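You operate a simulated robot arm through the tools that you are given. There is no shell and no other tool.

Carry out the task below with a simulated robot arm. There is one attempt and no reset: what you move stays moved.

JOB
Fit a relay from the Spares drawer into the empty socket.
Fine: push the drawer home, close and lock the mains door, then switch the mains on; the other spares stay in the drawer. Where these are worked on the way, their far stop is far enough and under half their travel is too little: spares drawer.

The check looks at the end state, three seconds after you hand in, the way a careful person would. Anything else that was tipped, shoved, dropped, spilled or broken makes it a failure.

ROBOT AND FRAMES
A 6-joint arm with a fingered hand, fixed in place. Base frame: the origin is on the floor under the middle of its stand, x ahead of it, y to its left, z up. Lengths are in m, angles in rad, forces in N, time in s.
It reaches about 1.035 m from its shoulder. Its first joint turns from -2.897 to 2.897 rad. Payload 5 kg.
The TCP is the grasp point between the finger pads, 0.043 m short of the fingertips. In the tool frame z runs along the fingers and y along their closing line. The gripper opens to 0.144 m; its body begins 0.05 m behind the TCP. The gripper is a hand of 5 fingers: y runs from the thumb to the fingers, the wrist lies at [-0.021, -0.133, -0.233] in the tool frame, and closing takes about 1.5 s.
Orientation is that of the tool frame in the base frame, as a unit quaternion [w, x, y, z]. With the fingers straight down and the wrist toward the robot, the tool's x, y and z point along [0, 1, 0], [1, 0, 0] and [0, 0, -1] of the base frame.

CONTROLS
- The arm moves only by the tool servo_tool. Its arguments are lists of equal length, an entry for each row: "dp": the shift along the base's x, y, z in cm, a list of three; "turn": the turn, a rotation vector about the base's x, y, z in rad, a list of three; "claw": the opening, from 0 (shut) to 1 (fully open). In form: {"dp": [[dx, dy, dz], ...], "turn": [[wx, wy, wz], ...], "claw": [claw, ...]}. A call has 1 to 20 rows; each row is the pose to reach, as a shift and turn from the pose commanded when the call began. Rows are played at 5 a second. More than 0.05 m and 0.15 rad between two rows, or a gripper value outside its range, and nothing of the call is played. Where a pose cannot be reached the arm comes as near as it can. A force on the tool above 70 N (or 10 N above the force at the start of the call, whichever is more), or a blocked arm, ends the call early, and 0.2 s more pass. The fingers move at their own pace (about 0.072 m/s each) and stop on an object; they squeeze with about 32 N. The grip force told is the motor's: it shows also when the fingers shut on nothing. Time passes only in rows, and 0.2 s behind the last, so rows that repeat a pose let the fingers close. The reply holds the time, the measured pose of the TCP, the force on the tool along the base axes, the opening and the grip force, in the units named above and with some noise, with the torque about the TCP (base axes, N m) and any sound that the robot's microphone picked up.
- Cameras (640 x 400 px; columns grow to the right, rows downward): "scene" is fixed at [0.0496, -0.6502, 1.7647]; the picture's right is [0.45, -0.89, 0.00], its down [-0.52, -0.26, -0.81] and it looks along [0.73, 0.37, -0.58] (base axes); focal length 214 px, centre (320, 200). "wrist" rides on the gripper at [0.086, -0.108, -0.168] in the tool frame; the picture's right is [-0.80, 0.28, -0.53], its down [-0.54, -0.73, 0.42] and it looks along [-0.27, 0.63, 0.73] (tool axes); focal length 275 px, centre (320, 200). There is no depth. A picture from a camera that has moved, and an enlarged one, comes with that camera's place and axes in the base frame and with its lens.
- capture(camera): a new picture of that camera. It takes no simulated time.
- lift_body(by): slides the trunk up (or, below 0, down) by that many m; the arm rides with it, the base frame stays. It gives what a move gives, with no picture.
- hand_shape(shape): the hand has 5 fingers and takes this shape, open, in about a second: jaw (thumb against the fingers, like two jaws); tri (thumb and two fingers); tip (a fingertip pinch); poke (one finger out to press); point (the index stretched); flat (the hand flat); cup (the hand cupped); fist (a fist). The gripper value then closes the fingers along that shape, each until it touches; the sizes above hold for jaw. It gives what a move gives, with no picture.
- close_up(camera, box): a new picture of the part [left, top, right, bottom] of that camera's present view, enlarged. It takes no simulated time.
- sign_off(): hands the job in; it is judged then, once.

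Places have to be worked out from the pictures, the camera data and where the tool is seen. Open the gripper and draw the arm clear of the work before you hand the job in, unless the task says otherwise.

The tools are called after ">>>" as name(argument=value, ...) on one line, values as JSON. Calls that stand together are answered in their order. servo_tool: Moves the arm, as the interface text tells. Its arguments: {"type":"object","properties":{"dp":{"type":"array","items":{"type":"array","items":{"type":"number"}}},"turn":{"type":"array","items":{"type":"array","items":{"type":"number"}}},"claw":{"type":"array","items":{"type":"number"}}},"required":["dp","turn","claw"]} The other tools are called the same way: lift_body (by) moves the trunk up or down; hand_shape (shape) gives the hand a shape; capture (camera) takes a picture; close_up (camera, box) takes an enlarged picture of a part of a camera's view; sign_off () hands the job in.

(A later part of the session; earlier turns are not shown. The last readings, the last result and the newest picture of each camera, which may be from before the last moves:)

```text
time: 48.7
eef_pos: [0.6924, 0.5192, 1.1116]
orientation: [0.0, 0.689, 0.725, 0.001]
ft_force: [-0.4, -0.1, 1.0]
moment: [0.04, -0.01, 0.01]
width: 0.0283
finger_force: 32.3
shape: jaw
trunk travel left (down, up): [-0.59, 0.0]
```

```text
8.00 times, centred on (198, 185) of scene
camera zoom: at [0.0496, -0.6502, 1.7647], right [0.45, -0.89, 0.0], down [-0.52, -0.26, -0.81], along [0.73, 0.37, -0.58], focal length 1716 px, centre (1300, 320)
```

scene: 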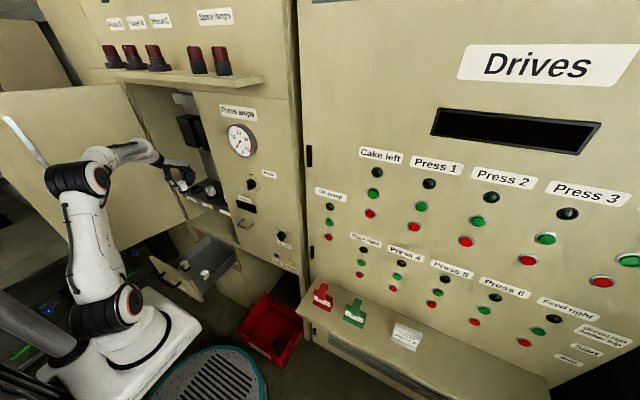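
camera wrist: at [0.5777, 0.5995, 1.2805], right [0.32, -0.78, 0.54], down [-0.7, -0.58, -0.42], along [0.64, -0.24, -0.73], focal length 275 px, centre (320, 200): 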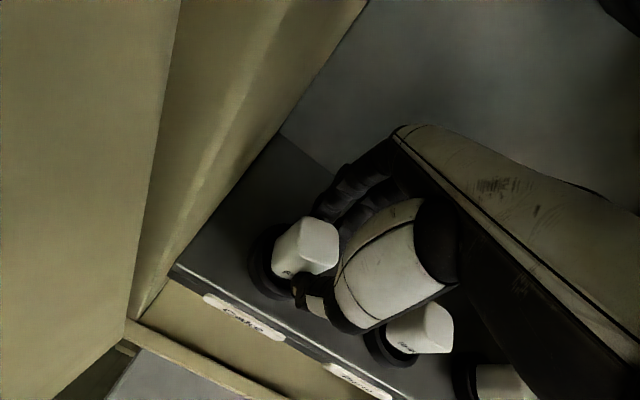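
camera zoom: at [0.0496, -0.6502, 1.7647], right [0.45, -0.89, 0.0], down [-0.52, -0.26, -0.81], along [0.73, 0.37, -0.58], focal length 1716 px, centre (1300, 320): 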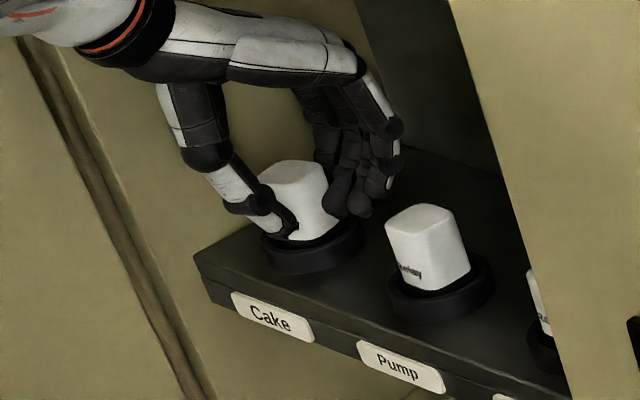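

Gripped, the relay has come square to the hand with no side load. I open again, rise straight up and withdraw from the compartment.

>>> servo_tool(dp=[[0, 0, 0], [0, 0, 0], [0, 0, 0], [0, 0, 0], [0, 0, 1.5], [0, 0, 3.5], [0, 0, 6], [-3, -1, 6.5], [-7, -2, 6.5], [-11, -3, 6.5], [-15, -4, 6.5], [-19, -5, 6.5]], turn=[[0, 0, 0], [0, 0, 0], [0, 0, 0], [0, 0, 0], [0, 0, 0], [0, 0, 0], [0, 0, 0], [0, 0, 0], [0, 0, 0], [0, 0, 0], [0, 0, 0], [0, 0, 0]], claw=[0.3, 0.4, 0.55, 0.6, 0.6, 0.6, 0.6, 0.6, 0.6, 0.6, 0.6, 0.6])

>>> capture(camera="wrist")

>>> close_up(camera="scene", box=[170, 160, 225, 210])

```text
time: 51.3
eef_pos: [0.5024, 0.4707, 1.1785]
orientation: [0.0, 0.688, 0.725, 0.0]
ft_force: [-0.9, 0.1, 0.1]
moment: [0.03, -0.03, -0.01]
width: 0.0861
finger_force: 0.0
shape: jaw
trunk travel left (down, up): [-0.59, 0.0]
```

```text
taken
camera wrist: at [0.3871, 0.551, 1.3462], right [0.32, -0.78, 0.53], down [-0.7, -0.58, -0.42], along [0.64, -0.24, -0.73], focal length 275 px, centre (320, 200)
```

wrist: 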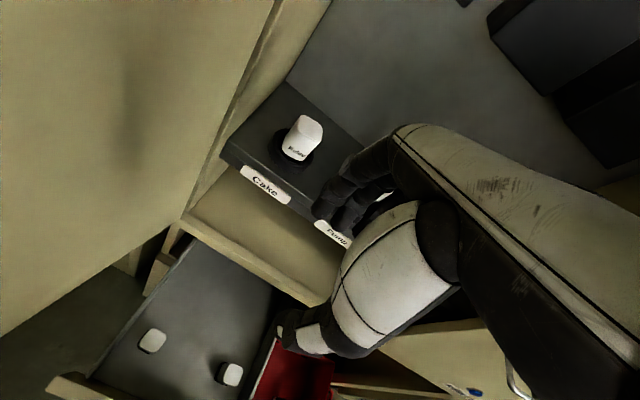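

```text
8.00 times, centred on (198, 185) of scene
camera zoom: at [0.0496, -0.6502, 1.7647], right [0.45, -0.89, 0.0], down [-0.52, -0.26, -0.81], along [0.73, 0.37, -0.58], focal length 1716 px, centre (1300, 320)
```

zoom: 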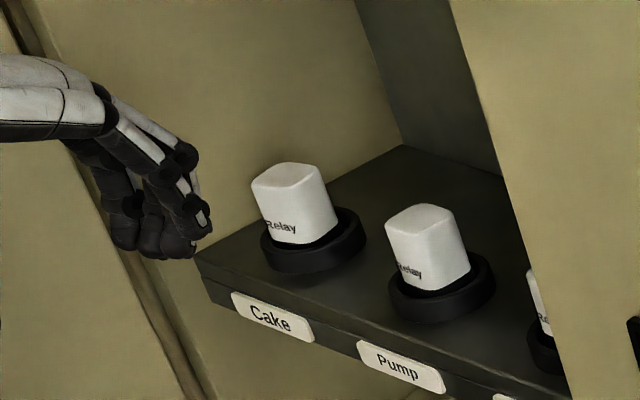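

The relay stands in the Cake socket. I zoom in from the wrist camera to check seating and squareness against the shelf edge.

>>> close_up(camera="wrist", box=[220, 80, 380, 240])

>>> close_up(camera="scene", box=[190, 170, 225, 205])

```text
2.50 times, centred on (300, 160) of wrist
camera zoom: at [0.3871, 0.551, 1.3462], right [0.32, -0.78, 0.53], down [-0.7, -0.58, -0.42], along [0.64, -0.24, -0.73], focal length 688 px, centre (370, 300)
```

zoom: 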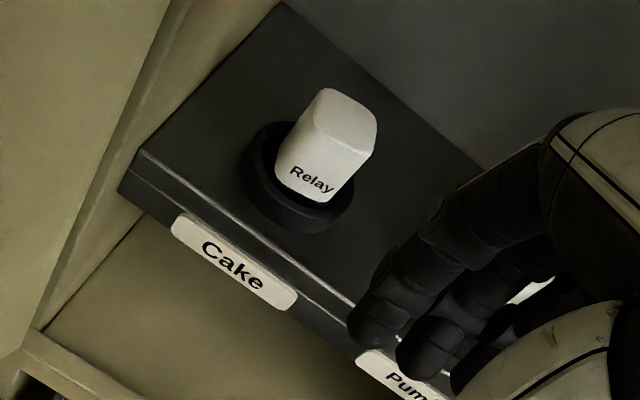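

```text
11.43 times, centred on (208, 188) of scene
camera zoom: at [0.0496, -0.6502, 1.7647], right [0.45, -0.89, 0.0], down [-0.52, -0.26, -0.81], along [0.73, 0.37, -0.58], focal length 2451 px, centre (1606, 343)
```

zoom: 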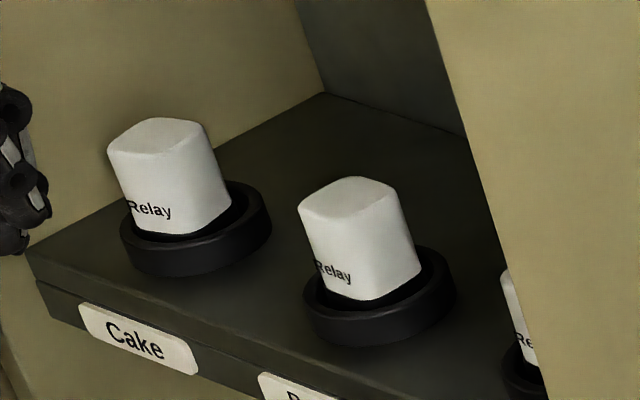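

The relay is still ~0.2 rad turned. I compare its seating depth with the Pump relay at higher zoom.

>>> close_up(camera="scene", box=[196, 178, 214, 196])

>>> close_up(camera="scene", box=[212, 183, 230, 201])

```text
16.00 times, centred on (205, 187) of scene
camera zoom: at [0.0496, -0.6502, 1.7647], right [0.45, -0.89, 0.0], down [-0.52, -0.26, -0.81], along [0.73, 0.37, -0.58], focal length 3432 px, centre (2160, 408)
```

zoom: 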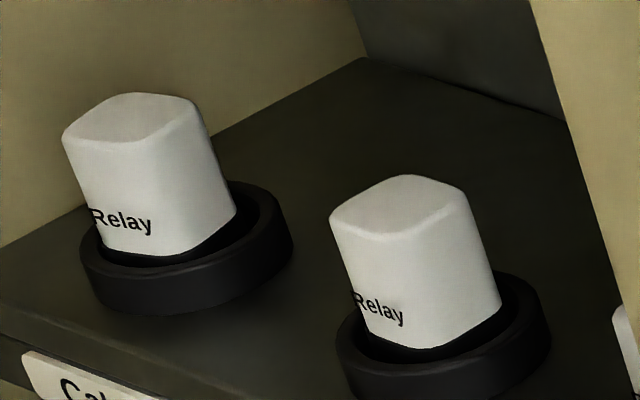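

```text
16.00 times, centred on (221, 192) of scene
camera zoom: at [0.0496, -0.6502, 1.7647], right [0.45, -0.89, 0.0], down [-0.52, -0.26, -0.81], along [0.73, 0.37, -0.58], focal length 3432 px, centre (1904, 328)
```

zoom: 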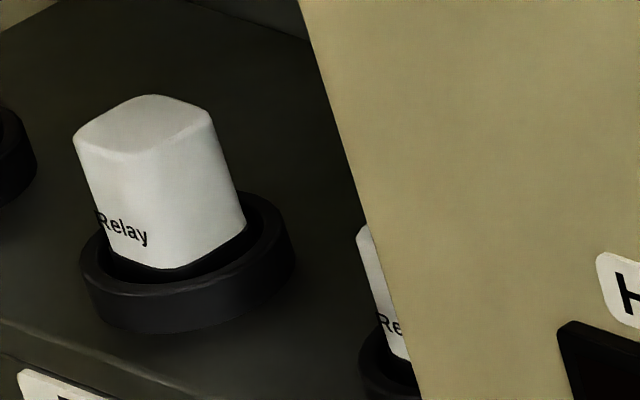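

Seating depth matches the Pump relay, so the relay is fitted. Next is the drawer: I retreat, square the hand, and then lower the trunk as before to reach its handle.

>>> servo_tool(dp=[[-4, -1, 0.5], [-8, -2, 1], [-12, -3, 1.5], [-16, -4, 2], [-20.3, -4.2, 2.2]], turn=[[0, 0, -0.01], [0, 0, -0.02], [0, 0, -0.03], [0, 0, -0.042], [0, 0, -0.052]], claw=[0.6, 0.6, 0.6, 0.6, 0.6])

>>> lift_body(by=-0.2)

>>> capture(camera="wrist")

>>> capture(camera="scene")

```text
time: 52.5
eef_pos: [0.2974, 0.4274, 1.2031]
orientation: [0.0, 0.708, 0.706, 0.001]
ft_force: [0.4, -0.2, -0.2]
moment: [-0.03, 0.01, -0.02]
width: 0.0862
finger_force: 0.0
shape: jaw
trunk travel left (down, up): [-0.59, 0.0]
```

```text
time: 54.7
eef_pos: [0.2978, 0.4287, 1.0029]
orientation: [0.001, 0.708, 0.707, 0.0]
ft_force: [0.0, 0.3, 0.3]
moment: [0.0, 0.01, 0.04]
width: 0.0862
finger_force: 0.2
shape: jaw
trunk travel left (down, up): [-0.39, 0.2]
```

```text
taken
camera wrist: at [0.1886, 0.515, 1.1705], right [0.28, -0.8, 0.54], down [-0.73, -0.54, -0.42], along [0.63, -0.27, -0.73], focal length 275 px, centre (320, 200)
```

wrist: 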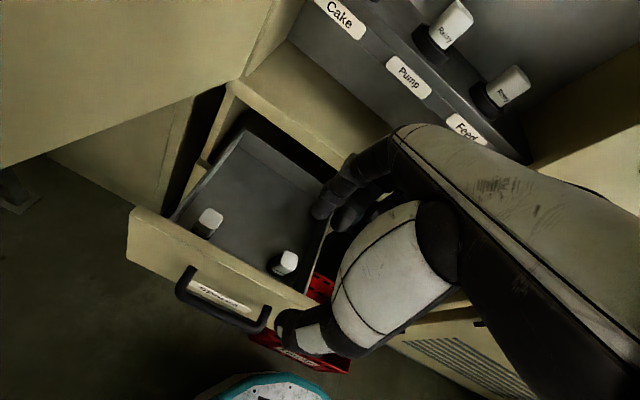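

```text
taken
```

scene: 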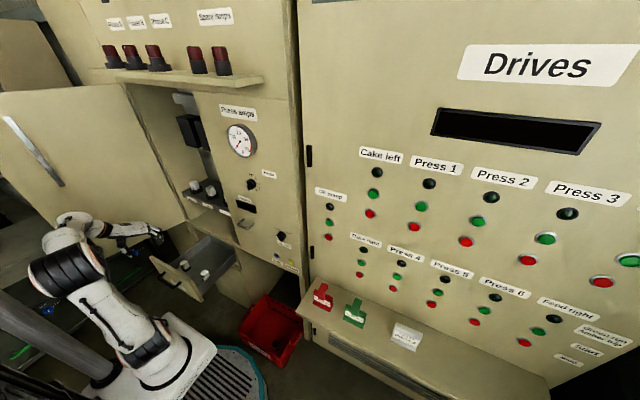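

The drawer is still open with two spares upright. I retrace my earlier path to bring the open hand in front of the handle.

>>> servo_tool(dp=[[-1.6, 0, -2.2], [-3.6, 0, -5.2], [-5.6, 0, -8.7], [-7.6, 0, -12.2], [-8.6, 0, -15.7], [-9.4, 0, -19.2], [-9.4, 0, -22.7], [-9.4, 0.1, -26.2], [-9.4, 0.1, -29.3]], turn=[[-0.002, -0.132, -0.006], [-0.003, -0.265, -0.011], [-0.005, -0.397, -0.017], [-0.007, -0.53, -0.023], [-0.008, -0.662, -0.028], [-0.01, -0.795, -0.034], [-0.012, -0.927, -0.04], [-0.013, -1.06, -0.045], [-0.015, -1.192, -0.051]], claw=[0.6, 0.6, 0.6, 0.6, 0.6, 0.6, 0.6, 0.6, 0.6])

>>> capture(camera="wrist")

>>> close_up(camera="scene", box=[100, 180, 300, 320])

```text
time: 56.7
eef_pos: [0.2025, 0.4314, 0.7104]
orientation: [0.402, 0.602, 0.567, 0.393]
ft_force: [-0.1, -0.1, 0.0]
moment: [-0.02, 0.06, 0.03]
width: 0.0863
finger_force: 0.0
shape: jaw
trunk travel left (down, up): [-0.39, 0.2]
```

```text
taken
camera wrist: at [0.0108, 0.5268, 0.6729], right [-0.43, -0.78, 0.45], down [0.1, -0.53, -0.84], along [0.9, -0.32, 0.31], focal length 275 px, centre (320, 200)
```

wrist: 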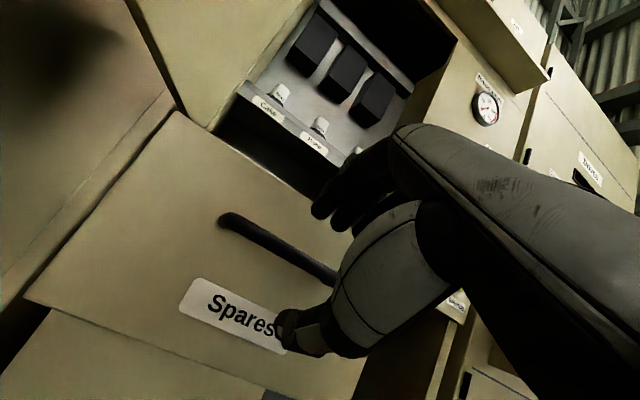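

```text
2.86 times, centred on (200, 250) of scene
camera zoom: at [0.0496, -0.6502, 1.7647], right [0.45, -0.89, 0.0], down [-0.52, -0.26, -0.81], along [0.73, 0.37, -0.58], focal length 613 px, centre (663, 57)
```

zoom: 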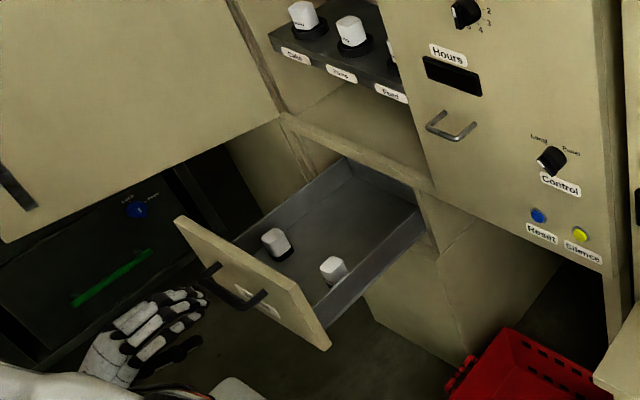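

Same pose as after my earlier release. I move 6 cm forward over the bar and close on it.

>>> servo_tool(dp=[[2, 0, 0], [4, 0, 0], [6.2, -0.1, 0], [6.2, -0.1, 0], [6.2, -0.1, 0], [6.2, -0.1, 0], [6.2, -0.1, 0], [6.2, -0.1, 0], [6.2, -0.1, 0], [6.2, -0.1, 0]], turn=[[0, 0, 0], [0, 0, 0], [0, 0, 0], [0, 0, 0], [0, 0, 0], [0, 0, 0], [0, 0, 0], [0, 0, 0], [0, 0, 0], [0, 0, 0]], claw=[0.6, 0.6, 0.6, 0.4, 0.2, 0, 0, 0, 0, 0])

>>> close_up(camera="scene", box=[100, 180, 300, 320])

```text
time: 58.9
eef_pos: [0.2654, 0.4278, 0.7107]
orientation: [0.402, 0.602, 0.568, 0.392]
ft_force: [1.9, -0.3, -8.0]
moment: [-0.16, 0.13, -0.01]
width: 0.0086
finger_force: 32.0
shape: jaw
trunk travel left (down, up): [-0.39, 0.2]
```

```text
2.86 times, centred on (200, 250) of scene
camera zoom: at [0.0496, -0.6502, 1.7647], right [0.45, -0.89, 0.0], down [-0.52, -0.26, -0.81], along [0.73, 0.37, -0.58], focal length 613 px, centre (663, 57)
```

zoom: 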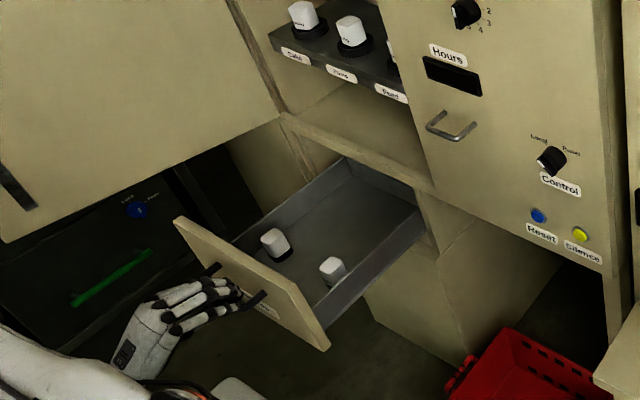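

The bar is gripped (8.6 mm, 32 N). I push the drawer in smoothly along +x.

>>> servo_tool(dp=[[0.8, 0, 0], [2, 0, 0], [3.5, 0, 0], [5, 0, 0], [6.5, 0, 0], [8, 0, 0], [9.5, 0, 0], [11, 0, 0], [12.5, 0, 0], [14, 0, 0], [15.5, 0, 0], [17, 0, 0], [18.5, 0, 0], [20, 0, 0], [21.5, 0, 0], [23, 0, 0], [24, 0, 0]], turn=[[0, 0, 0], [0, 0, 0], [0, 0, 0], [0, 0, 0], [0, 0, 0], [0, 0, 0], [0, 0, 0], [0, 0, 0], [0, 0, 0], [0, 0, 0], [0, 0, 0], [0, 0, 0], [0, 0, 0], [0, 0, 0], [0, 0, 0], [0, 0, 0], [0, 0, 0]], claw=[0, 0, 0, 0, 0, 0, 0, 0, 0, 0, 0, 0, 0, 0, 0, 0, 0])

>>> close_up(camera="scene", box=[100, 180, 300, 320])

```text
time: 62.5
eef_pos: [0.5068, 0.4285, 0.7088]
orientation: [0.403, 0.602, 0.567, 0.392]
ft_force: [0.9, 0.0, -6.0]
moment: [-0.12, 0.16, 0.06]
width: 0.0089
finger_force: 31.9
shape: jaw
trunk travel left (down, up): [-0.39, 0.2]
```

```text
2.86 times, centred on (200, 250) of scene
camera zoom: at [0.0496, -0.6502, 1.7647], right [0.45, -0.89, 0.0], down [-0.52, -0.26, -0.81], along [0.73, 0.37, -0.58], focal length 613 px, centre (663, 57)
```

zoom: 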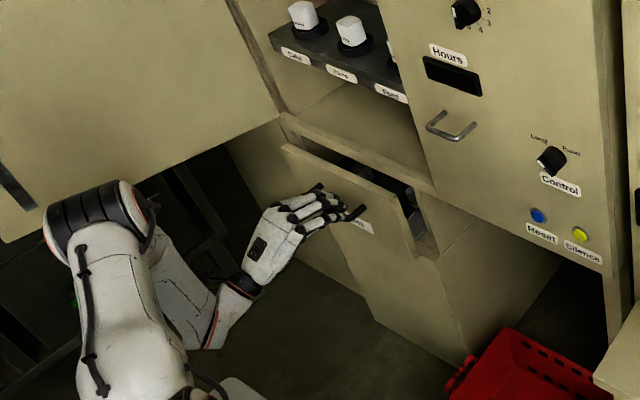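

Only ~3 cm remain. I push the last part until the drawer meets its home stop.

>>> servo_tool(dp=[[0.8, 0, 0], [1.6, 0, 0], [2.4, 0, 0], [3.0, 0, 0], [3.4, 0, 0], [3.8, 0, 0]], turn=[[0, 0, 0], [0, 0, 0], [0, 0, 0], [0, 0, 0], [0, 0, 0], [0, 0, 0]], claw=[0, 0, 0, 0, 0, 0])

>>> close_up(camera="scene", box=[140, 200, 280, 300])

>>> capture(camera="wrist")

```text
time: 63.9
eef_pos: [0.5425, 0.4293, 0.7086]
orientation: [0.402, 0.602, 0.568, 0.392]
ft_force: [-17.0, -5.1, -4.9]
moment: [-0.31, 0.27, -0.38]
width: 0.0096
finger_force: 31.9
shape: jaw
trunk travel left (down, up): [-0.39, 0.2]
```

```text
4.00 times, centred on (210, 250) of scene
camera zoom: at [0.0496, -0.6502, 1.7647], right [0.45, -0.89, 0.0], down [-0.52, -0.26, -0.81], along [0.73, 0.37, -0.58], focal length 858 px, centre (760, 0)
```

zoom: 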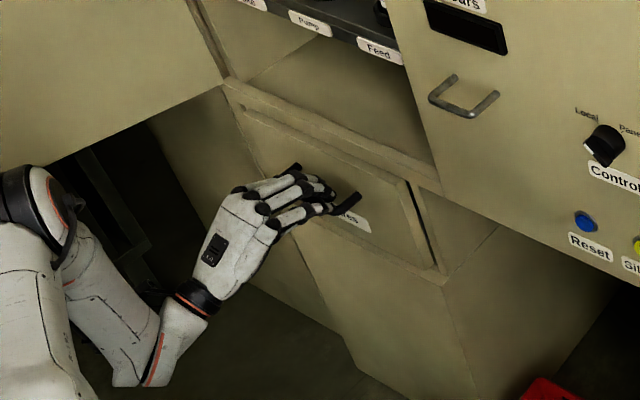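

```text
taken
camera wrist: at [0.3501, 0.5243, 0.6721], right [-0.43, -0.78, 0.45], down [0.1, -0.54, -0.84], along [0.9, -0.32, 0.31], focal length 275 px, centre (320, 200)
```

wrist: 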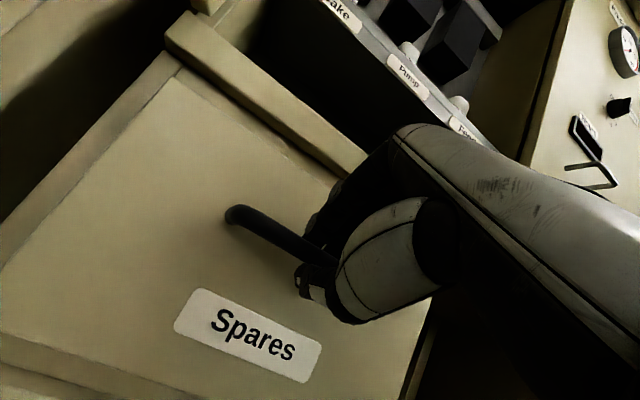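

−17 N at the stop and the drawer looks flush as it was at the start. I open the hand and back away.

>>> servo_tool(dp=[[-0.4, 0, 0], [-0.4, 0, 0], [-0.4, 0, 0], [-0.4, 0, 0], [-2, 0, 0], [-4, 0, 0], [-7, 0, 0], [-11, 0, 0], [-15, 0, 0]], turn=[[0, 0, 0], [0, 0, 0], [0, 0, 0], [0, 0, 0], [0, 0, 0], [0, 0, 0], [0, 0, 0], [0, 0, 0], [0, 0, 0]], claw=[0.3, 0.5, 0.6, 0.6, 0.6, 0.6, 0.6, 0.6, 0.6])

>>> close_up(camera="scene", box=[140, 180, 300, 300])

>>> capture(camera="wrist")

```text
time: 65.9
eef_pos: [0.3953, 0.4279, 0.7086]
orientation: [0.403, 0.603, 0.567, 0.392]
ft_force: [0.0, -0.2, -0.5]
moment: [-0.02, -0.04, -0.01]
width: 0.0859
finger_force: 0.0
shape: jaw
trunk travel left (down, up): [-0.39, 0.2]
```

```text
3.33 times, centred on (220, 240) of scene
camera zoom: at [0.0496, -0.6502, 1.7647], right [0.45, -0.89, 0.0], down [-0.52, -0.26, -0.81], along [0.73, 0.37, -0.58], focal length 715 px, centre (653, 67)
```

zoom: 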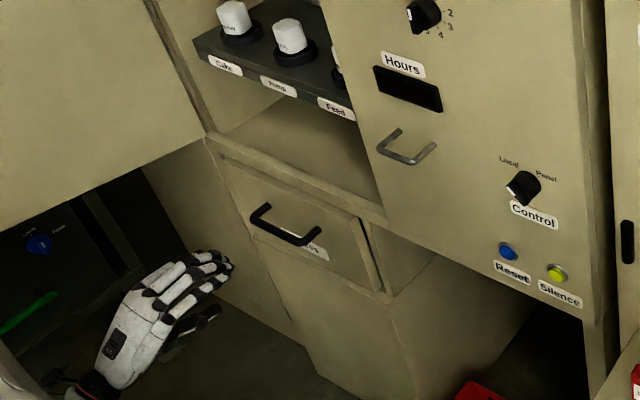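

```text
taken
camera wrist: at [0.2023, 0.5238, 0.671], right [-0.43, -0.78, 0.45], down [0.1, -0.53, -0.84], along [0.9, -0.32, 0.31], focal length 275 px, centre (320, 200)
```

wrist: 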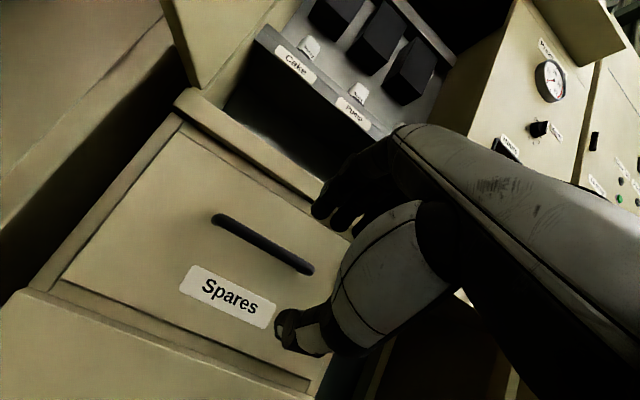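

The drawer is home. Before handling the door I want to find the lock and the mains switch, so I zoom on the items visible under and behind the door.

>>> close_up(camera="scene", box=[0, 220, 180, 340])

>>> close_up(camera="scene", box=[0, 0, 130, 100])

>>> close_up(camera="scene", box=[220, 140, 320, 280])

```text
3.33 times, centred on (90, 280) of scene
camera zoom: at [0.0496, -0.6502, 1.7647], right [0.45, -0.89, 0.0], down [-0.52, -0.26, -0.81], along [0.73, 0.37, -0.58], focal length 715 px, centre (1087, -67)
```

zoom: 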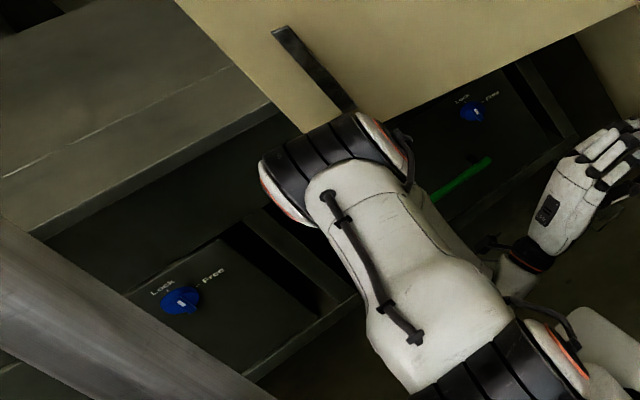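

```text
4.00 times, centred on (65, 50) of scene
camera zoom: at [0.0496, -0.6502, 1.7647], right [0.45, -0.89, 0.0], down [-0.52, -0.26, -0.81], along [0.73, 0.37, -0.58], focal length 858 px, centre (1340, 800)
```

zoom: 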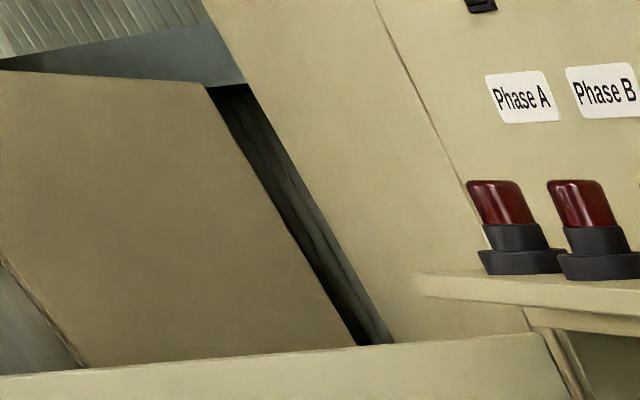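

```text
2.86 times, centred on (270, 210) of scene
camera zoom: at [0.0496, -0.6502, 1.7647], right [0.45, -0.89, 0.0], down [-0.52, -0.26, -0.81], along [0.73, 0.37, -0.58], focal length 613 px, centre (463, 171)
```

zoom: 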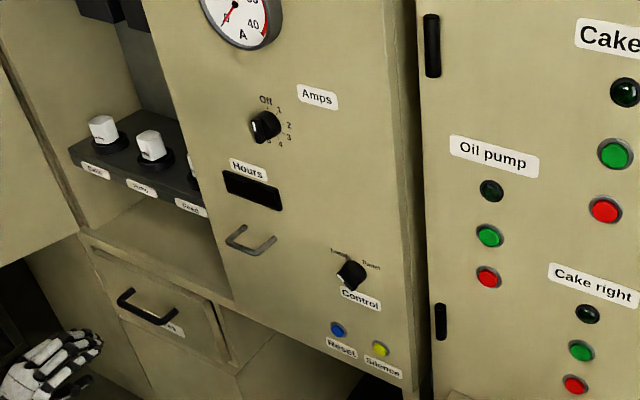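

Those blue "Lock/Free" knobs belong to bench drawers at the left; the mains lock and switch are probably on the door's outer face. I straighten the hand, raise it, and raise the trunk to go look around the door's free edge.

>>> servo_tool(dp=[[-2, 0, 3], [-4, 0, 6.5], [-6, 0, 10], [-8, 0, 13.5], [-10, 0, 17], [-12, 0, 20.5], [-14, 0, 24], [-15, 0, 27], [-16, 0, 29]], turn=[[0.002, 0.132, 0.006], [0.003, 0.265, 0.011], [0.005, 0.397, 0.017], [0.007, 0.53, 0.023], [0.008, 0.662, 0.028], [0.01, 0.795, 0.034], [0.012, 0.927, 0.04], [0.013, 1.06, 0.045], [0.015, 1.192, 0.051]], claw=[0.6, 0.6, 0.6, 0.6, 0.6, 0.6, 0.6, 0.6, 0.6])

>>> lift_body(by=0.2)

>>> capture(camera="wrist")

>>> capture(camera="scene")

```text
time: 67.9
eef_pos: [0.2336, 0.4275, 1.0003]
orientation: [0.0, 0.707, 0.707, -0.001]
ft_force: [-0.2, -0.5, -0.5]
moment: [-0.03, 0.0, -0.02]
width: 0.0864
finger_force: 0.2
shape: jaw
trunk travel left (down, up): [-0.39, 0.2]
```

```text
time: 70.1
eef_pos: [0.2343, 0.4283, 1.2004]
orientation: [0.002, 0.708, 0.707, -0.001]
ft_force: [0.2, 0.4, -0.9]
moment: [0.01, 0.01, -0.03]
width: 0.0862
finger_force: 0.1
shape: jaw
trunk travel left (down, up): [-0.59, 0.0]
```

```text
taken
camera wrist: at [0.1239, 0.5142, 1.3683], right [0.28, -0.8, 0.54], down [-0.73, -0.54, -0.42], along [0.63, -0.27, -0.73], focal length 275 px, centre (320, 200)
```

wrist: 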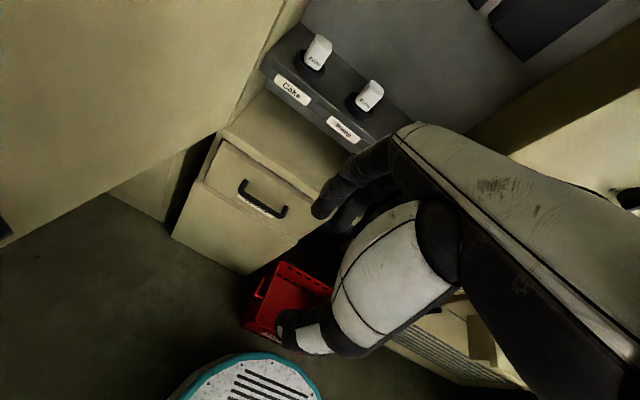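

```text
taken
```

scene: 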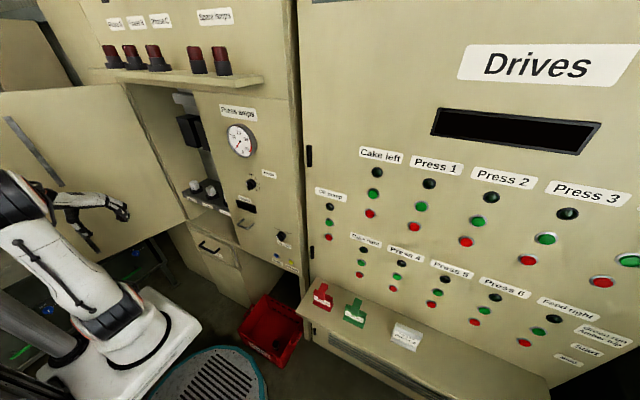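

The drawer is flush and the relay stands in Cake. I close the fingers and move the hand back past the door's free edge, then left, to look at its outer face.

>>> servo_tool(dp=[[-4, 0, 1], [-8, 1, 2], [-12, 2, 3], [-16, 3, 4], [-20, 5, 5], [-23, 8, 5], [-23, 12, 5], [-23, 16, 5]], turn=[[0, 0, 0], [0, 0, 0], [0, 0, 0], [0, 0, 0], [0, 0, 0], [0, 0, 0], [0, 0, 0], [0, 0, 0]], claw=[0.4, 0.2, 0, 0, 0, 0, 0, 0])

>>> capture(camera="wrist")

>>> capture(camera="scene")

```text
time: 72.1
eef_pos: [0.0396, 0.5833, 1.2722]
orientation: [-0.017, 0.728, 0.685, 0.011]
ft_force: [0.3, -1.1, 1.5]
moment: [0.08, 0.05, 0.03]
width: 0.0
finger_force: 32.0
shape: jaw
trunk travel left (down, up): [-0.59, 0.0]
stopped in row 8: the arm was blocked; the commanded pose is now the measured one
```

```text
taken
camera wrist: at [-0.0633, 0.6698, 1.4451], right [0.24, -0.83, 0.5], down [-0.76, -0.48, -0.43], along [0.6, -0.28, -0.75], focal length 275 px, centre (320, 200)
```

wrist: 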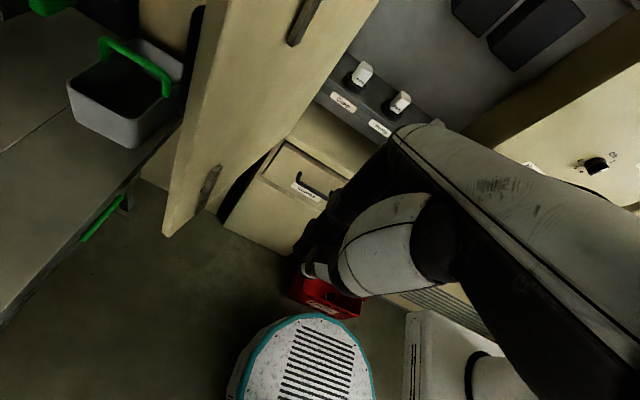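

```text
taken
```

scene: 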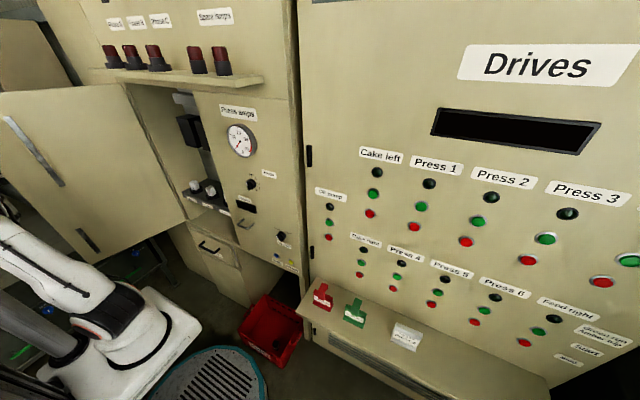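

The arm stopped as blocked (no force on the tool, likely an arm-link limit), so I stay put. This view shows the door's free edge, and a grey tote with a green handle on a bench to the left that I must not touch. I zoom in.

>>> close_up(camera="wrist", box=[60, 0, 400, 250])

>>> close_up(camera="scene", box=[0, 60, 200, 360])

```text
1.60 times, centred on (230, 125) of wrist
camera zoom: at [-0.0633, 0.6698, 1.4451], right [0.24, -0.83, 0.5], down [-0.76, -0.48, -0.43], along [0.6, -0.28, -0.75], focal length 440 px, centre (464, 320)
```

zoom: 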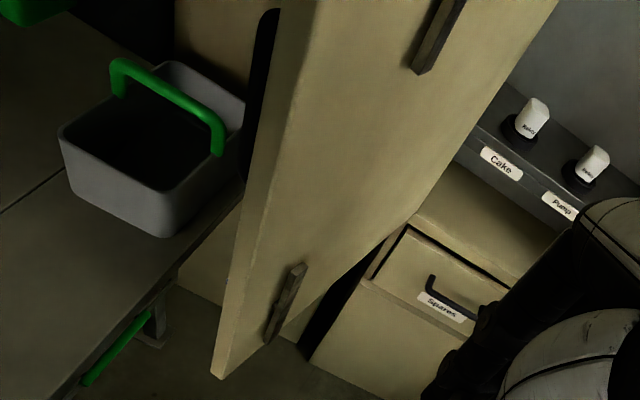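

```text
1.33 times, centred on (100, 210) of scene
camera zoom: at [0.0496, -0.6502, 1.7647], right [0.45, -0.89, 0.0], down [-0.52, -0.26, -0.81], along [0.73, 0.37, -0.58], focal length 286 px, centre (613, 187)
```

zoom: 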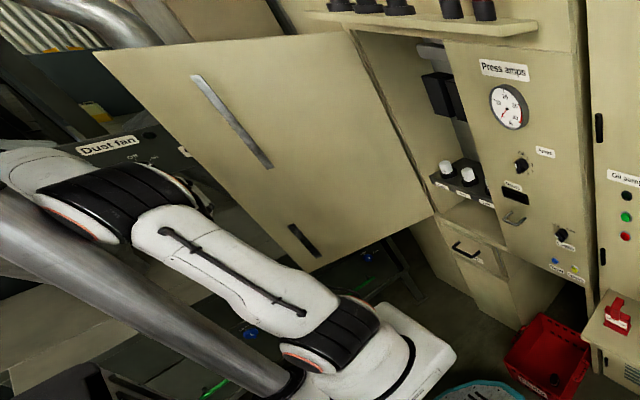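

The outer face can't be reached directly from here, but the inner face has a long vertical bar (x≈0.255, z 1.22–1.56) I can pull the door with. I move back to open space in front of that bar.

>>> servo_tool(dp=[[1, -3, 1], [3, -6, 2], [6, -9, 3.5], [9, -12, 5], [12.5, -15, 6.5], [16, -17, 7.8]], turn=[[-0.007, -0.001, 0.01], [-0.013, -0.003, 0.02], [-0.02, -0.004, 0.03], [-0.027, -0.005, 0.04], [-0.033, -0.007, 0.05], [-0.04, -0.008, 0.061]], claw=[0, 0, 0.3, 0.5, 0.5, 0.5])

>>> servo_tool(dp=[[0.5, 0, 0], [1, 0, 0], [1.5, 0, 0], [2, 0, 0], [2.5, 0, 0], [3, 0, 0], [3.5, 0, 0], [4, 0, 0], [4.5, 0, 0], [5, 0, 0], [5.5, 0, 0]], turn=[[0.143, 0, 0], [0.286, 0, 0], [0.429, 0, 0], [0.571, 0, 0], [0.714, 0, 0], [0.857, 0, 0], [1, 0, 0], [1.143, 0, 0], [1.286, 0, 0], [1.429, 0, 0], [1.571, 0, 0]], claw=[0.5, 0.5, 0.5, 0.5, 0.5, 0.5, 0.5, 0.5, 0.5, 0.5, 0.5])

>>> capture(camera="wrist")

>>> capture(camera="scene")

```text
time: 73.5
eef_pos: [0.1971, 0.4155, 1.349]
orientation: [-0.001, 0.706, 0.708, -0.002]
ft_force: [0.6, -0.3, -0.6]
moment: [0.01, 0.02, 0.04]
width: 0.0716
finger_force: 0.0
shape: jaw
trunk travel left (down, up): [-0.59, 0.0]
```

```text
time: 75.9
eef_pos: [0.2287, 0.3797, 1.447]
orientation: [-0.491, 0.517, 0.508, 0.484]
ft_force: [-0.6, 0.1, -0.3]
moment: [0.01, 0.02, -0.04]
width: 0.0717
finger_force: 0.0
shape: jaw
out of reach, approached as far as the arm can: row 9, 10, 11
trunk travel left (down, up): [-0.59, 0.0]
```

```text
taken
camera wrist: at [0.1183, 0.2169, 1.5433], right [0.27, -0.58, -0.77], down [-0.73, 0.4, -0.55], along [0.62, 0.72, -0.31], focal length 275 px, centre (320, 200)
```

wrist: 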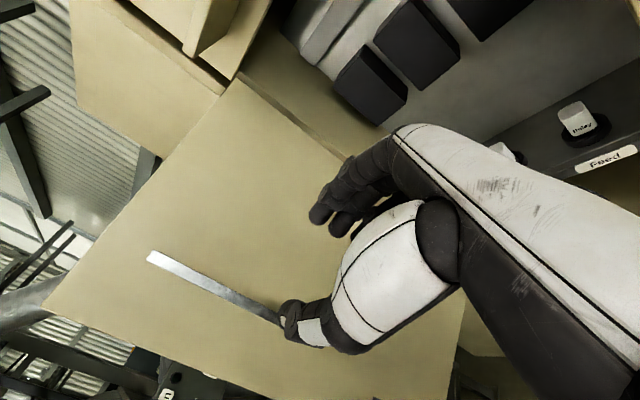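

```text
taken
```

scene: 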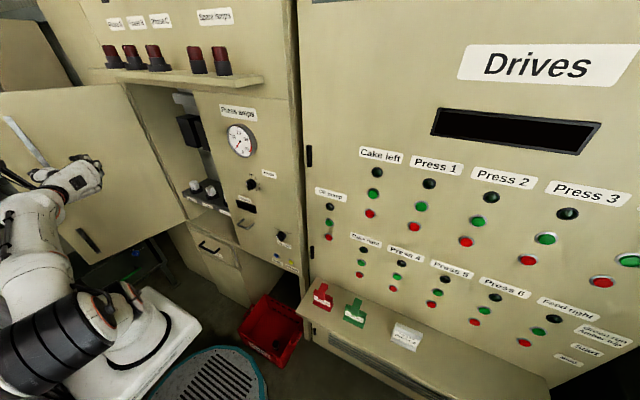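

The hand now points at the door's inner face; the bar is at about x≈0.24, z 1.22–1.56, and the door has swung to roughly 99° open (its plane near y≈0.70 there). I approach the bar and stop a little short.

>>> servo_tool(dp=[[0.3, 4, -1], [0.5, 8, -2], [0.8, 12, -3], [1.1, 16, -4], [1.1, 20, -4.7], [1.1, 22, -4.7]], turn=[[0, 0, -0.02], [0, 0, -0.04], [0, 0, -0.06], [0, 0, -0.08], [0, 0, -0.1], [0, 0, -0.12]], claw=[0.5, 0.5, 0.5, 0.5, 0.5, 0.5])

>>> capture(camera="wrist")

>>> close_up(camera="scene", box=[0, 80, 200, 280])

```text
time: 77.3
eef_pos: [0.2145, 0.5955, 1.4797]
orientation: [-0.439, 0.571, 0.486, 0.495]
ft_force: [0.1, 0.4, -0.1]
moment: [0.01, 0.02, 0.01]
width: 0.0719
finger_force: 0.0
shape: jaw
out of reach, approached as far as the arm can: row 1, 2, 3, 4, 5, 6
trunk travel left (down, up): [-0.59, 0.0]
```

```text
taken
camera wrist: at [0.0871, 0.4565, 1.5888], right [0.18, -0.66, -0.73], down [-0.68, 0.45, -0.58], along [0.71, 0.6, -0.37], focal length 275 px, centre (320, 200)
```

wrist: 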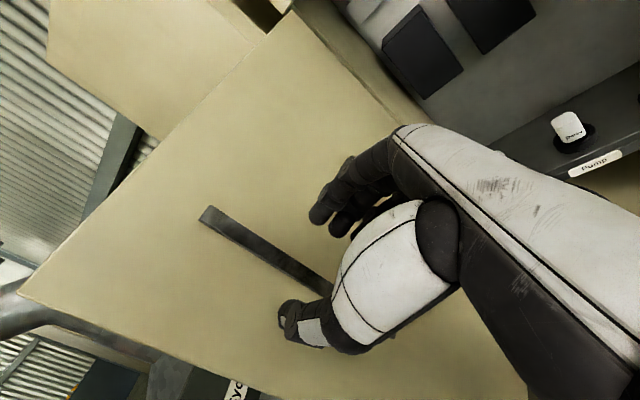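

```text
2.00 times, centred on (100, 180) of scene
camera zoom: at [0.0496, -0.6502, 1.7647], right [0.45, -0.89, 0.0], down [-0.52, -0.26, -0.81], along [0.73, 0.37, -0.58], focal length 429 px, centre (760, 240)
```

zoom: 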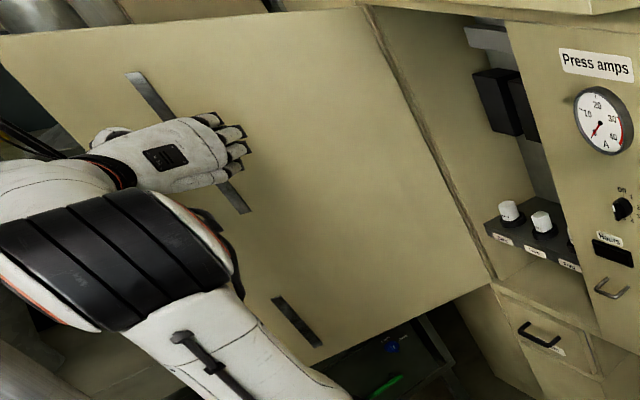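

The arm compromised on height (z≈1.48) but points squarely at the bar, which is at x≈0.245. I continue forward with a small +x correction.

>>> servo_tool(dp=[[1, 1.5, 0], [1.8, 3, 0], [2.5, 4.5, 0], [2.8, 6, 0]], turn=[[0, 0, 0], [0, 0, 0], [0, 0, 0], [0, 0, 0]], claw=[0.5, 0.5, 0.5, 0.5])

>>> capture(camera="wrist")

>>> close_up(camera="scene", box=[0, 80, 200, 280])

```text
time: 78.3
eef_pos: [0.2433, 0.6518, 1.4824]
orientation: [-0.437, 0.574, 0.487, 0.493]
ft_force: [-1.0, -3.6, -0.5]
moment: [0.0, 0.01, -0.15]
width: 0.0717
finger_force: 0.1
shape: jaw
trunk travel left (down, up): [-0.59, 0.0]
```

```text
taken
camera wrist: at [0.1153, 0.5152, 1.592], right [0.17, -0.67, -0.72], down [-0.68, 0.45, -0.58], along [0.71, 0.59, -0.38], focal length 275 px, centre (320, 200)
```

wrist: 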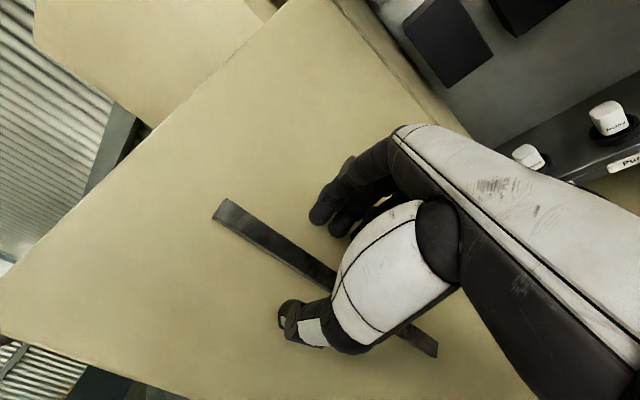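

```text
2.00 times, centred on (100, 180) of scene
camera zoom: at [0.0496, -0.6502, 1.7647], right [0.45, -0.89, 0.0], down [-0.52, -0.26, -0.81], along [0.73, 0.37, -0.58], focal length 429 px, centre (760, 240)
```

zoom: 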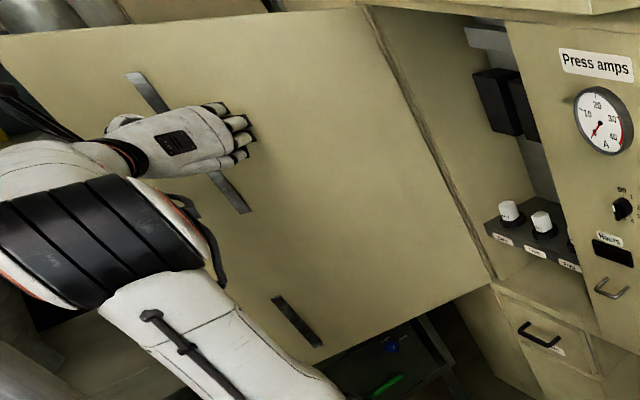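

The fingertips lightly touch the door face (−3.6 N) with the bar between thumb and fingers. I close on the bar.

>>> servo_tool(dp=[[0, -0.3, 0], [0, -0.5, 0], [0, -0.5, 0], [0, -0.5, 0], [0, -0.5, 0], [0, -0.5, 0], [0, -0.5, 0]], turn=[[0, 0, 0], [0, 0, 0], [0, 0, 0], [0, 0, 0], [0, 0, 0], [0, 0, 0], [0, 0, 0]], claw=[0.4, 0.3, 0.2, 0, 0, 0, 0])

>>> capture(camera="wrist")

```text
time: 79.9
eef_pos: [0.2455, 0.6483, 1.4833]
orientation: [-0.436, 0.573, 0.488, 0.493]
ft_force: [-0.8, -5.5, 1.1]
moment: [0.05, -0.01, 0.02]
width: 0.0
finger_force: 32.3
shape: jaw
trunk travel left (down, up): [-0.59, 0.0]
```

```text
taken
camera wrist: at [0.1151, 0.5098, 1.5931], right [0.18, -0.67, -0.73], down [-0.68, 0.45, -0.58], along [0.71, 0.59, -0.37], focal length 275 px, centre (320, 200)
```

wrist: 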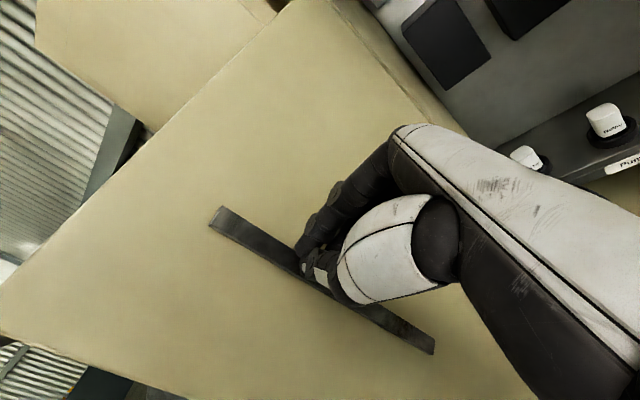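

The fingers closed on nothing — they slipped off the front of the bar. I zoom in to judge how far the bar stands off the door.

>>> close_up(camera="wrist", box=[190, 180, 450, 370])

>>> close_up(camera="scene", box=[40, 100, 140, 200])

```text
2.11 times, centred on (320, 275) of wrist
camera zoom: at [0.1151, 0.5098, 1.5931], right [0.18, -0.67, -0.73], down [-0.68, 0.45, -0.58], along [0.71, 0.59, -0.37], focal length 580 px, centre (320, 42)
```

zoom: 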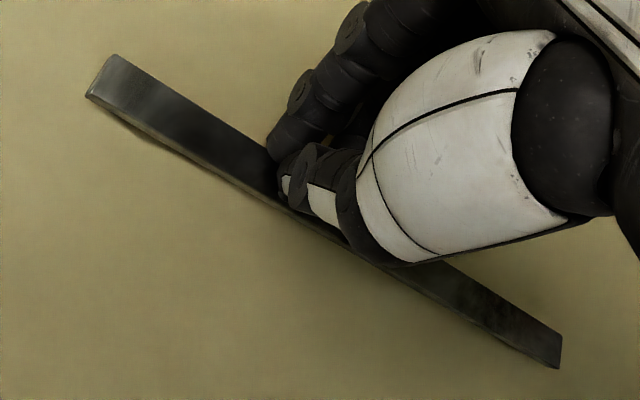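

```text
4.00 times, centred on (90, 150) of scene
camera zoom: at [0.0496, -0.6502, 1.7647], right [0.45, -0.89, 0.0], down [-0.52, -0.26, -0.81], along [0.73, 0.37, -0.58], focal length 858 px, centre (1240, 400)
```

zoom: 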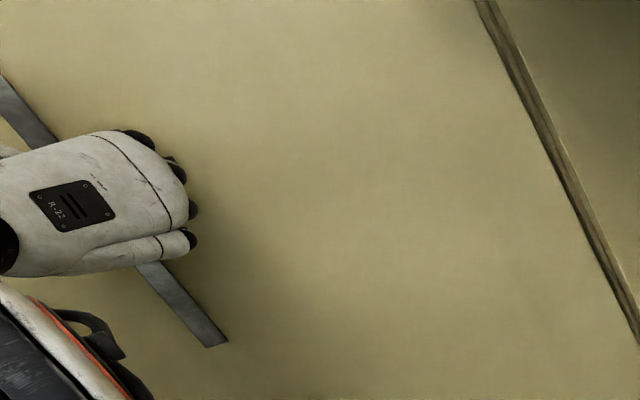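

The bar is a thin flat strip that the fingers can't hold. Instead I will hook the door by its free edge: I back away from the face and bring the hand to its straight-down pose first.

>>> servo_tool(dp=[[0, -1.5, 0], [0, -4, 0], [0, -8, 0], [0, -12, 0], [-1, -14, -0.5], [-2, -15, -1], [-3, -16, -1.5], [-4, -17, -2], [-5, -18, -3], [-6, -18.5, -4], [-7, -19, -5], [-8, -19, -6], [-9, -19, -6.3], [-10, -19, -6.3]], turn=[[0, 0, 0], [0, 0, 0], [0, 0, 0], [0, 0, 0], [-0.144, 0.009, 0.013], [-0.287, 0.018, 0.026], [-0.431, 0.026, 0.039], [-0.574, 0.035, 0.053], [-0.718, 0.044, 0.066], [-0.861, 0.053, 0.079], [-1.005, 0.062, 0.092], [-1.149, 0.07, 0.105], [-1.292, 0.079, 0.118], [-1.436, 0.088, 0.131]], claw=[0.3, 0.5, 0.5, 0.5, 0.5, 0.5, 0.5, 0.5, 0.5, 0.5, 0.5, 0.5, 0.5, 0.5])

>>> capture(camera="scene")

>>> capture(camera="wrist")

```text
time: 82.9
eef_pos: [0.1431, 0.4589, 1.4159]
orientation: [-0.005, 0.707, 0.707, 0.0]
ft_force: [-0.2, 0.3, 0.7]
moment: [-0.03, 0.03, 0.01]
width: 0.0719
finger_force: 0.0
shape: jaw
trunk travel left (down, up): [-0.59, 0.0]
```

```text
taken
```

scene: 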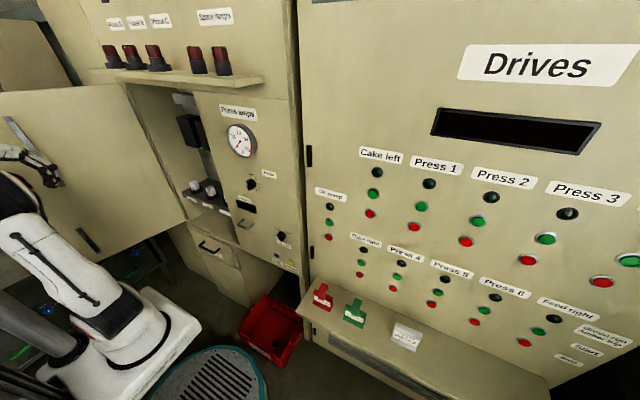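

```text
taken
camera wrist: at [0.0339, 0.544, 1.5853], right [0.28, -0.8, 0.53], down [-0.73, -0.54, -0.42], along [0.62, -0.26, -0.74], focal length 275 px, centre (320, 200)
```

wrist: 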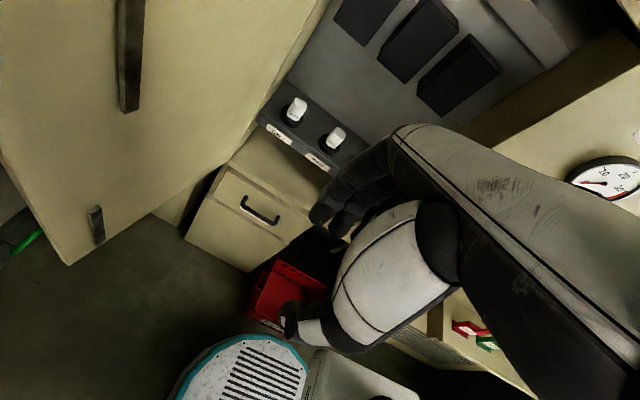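

The free edge's lower corner measures at about (0.147, 0.74). I turn the hand so that the fingers point diagonally toward the hinge and down, with the fingers' side to the outside and the thumb to the inside, keeping clear of the door.

>>> servo_tool(dp=[[-0.3, 0.5, 0], [-0.6, 1, 0], [-0.9, 1.5, 0], [-1.2, 2, 0], [-1.5, 2.5, 0], [-1.8, 3, 0], [-2.1, 3.5, 0], [-2.4, 4, 0], [-2.7, 4.5, 0], [-3, 5, 0], [-3.2, 5.4, 0], [-3.4, 5.8, 0], [-3.6, 6.2, 0], [-3.8, 6.6, 0], [-4, 7, 0], [-4.2, 7, 0], [-4.3, 7, 0]], turn=[[-0.022, -0.054, 0.13], [-0.045, -0.108, 0.26], [-0.067, -0.161, 0.39], [-0.089, -0.215, 0.519], [-0.111, -0.269, 0.649], [-0.134, -0.323, 0.779], [-0.156, -0.377, 0.909], [-0.178, -0.43, 1.039], [-0.2, -0.484, 1.169], [-0.223, -0.538, 1.299], [-0.245, -0.592, 1.429], [-0.267, -0.645, 1.558], [-0.29, -0.699, 1.688], [-0.312, -0.753, 1.818], [-0.334, -0.807, 1.948], [-0.356, -0.861, 2.078], [-0.379, -0.914, 2.208]], claw=[0.6, 0.7, 0.8, 0.9, 1, 1, 1, 1, 1, 1, 1, 1, 1, 1, 1, 1, 1])

>>> capture(camera="scene")

>>> capture(camera="wrist")

```text
time: 86.5
eef_pos: [0.1003, 0.5287, 1.418]
orientation: [0.349, -0.353, 0.856, 0.143]
ft_force: [0.6, -0.5, -0.4]
moment: [0.01, -0.02, 0.01]
width: 0.1437
finger_force: 0.0
shape: jaw
trunk travel left (down, up): [-0.59, 0.0]
```

```text
taken
```

scene: 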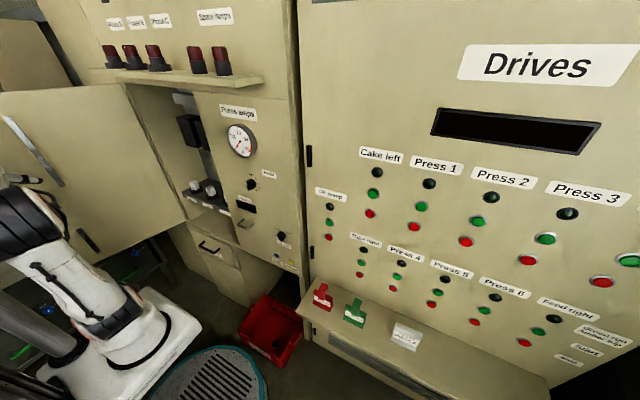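

```text
taken
camera wrist: at [0.0496, 0.3254, 1.4779], right [-0.06, 0.34, 0.94], down [1.0, -0.03, 0.08], along [0.06, 0.94, -0.34], focal length 275 px, centre (320, 200)
```

wrist: 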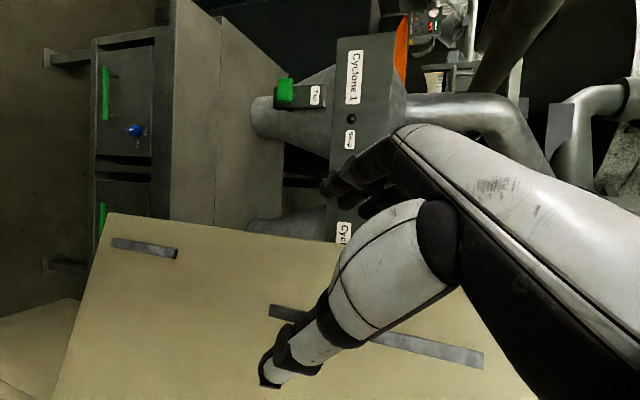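

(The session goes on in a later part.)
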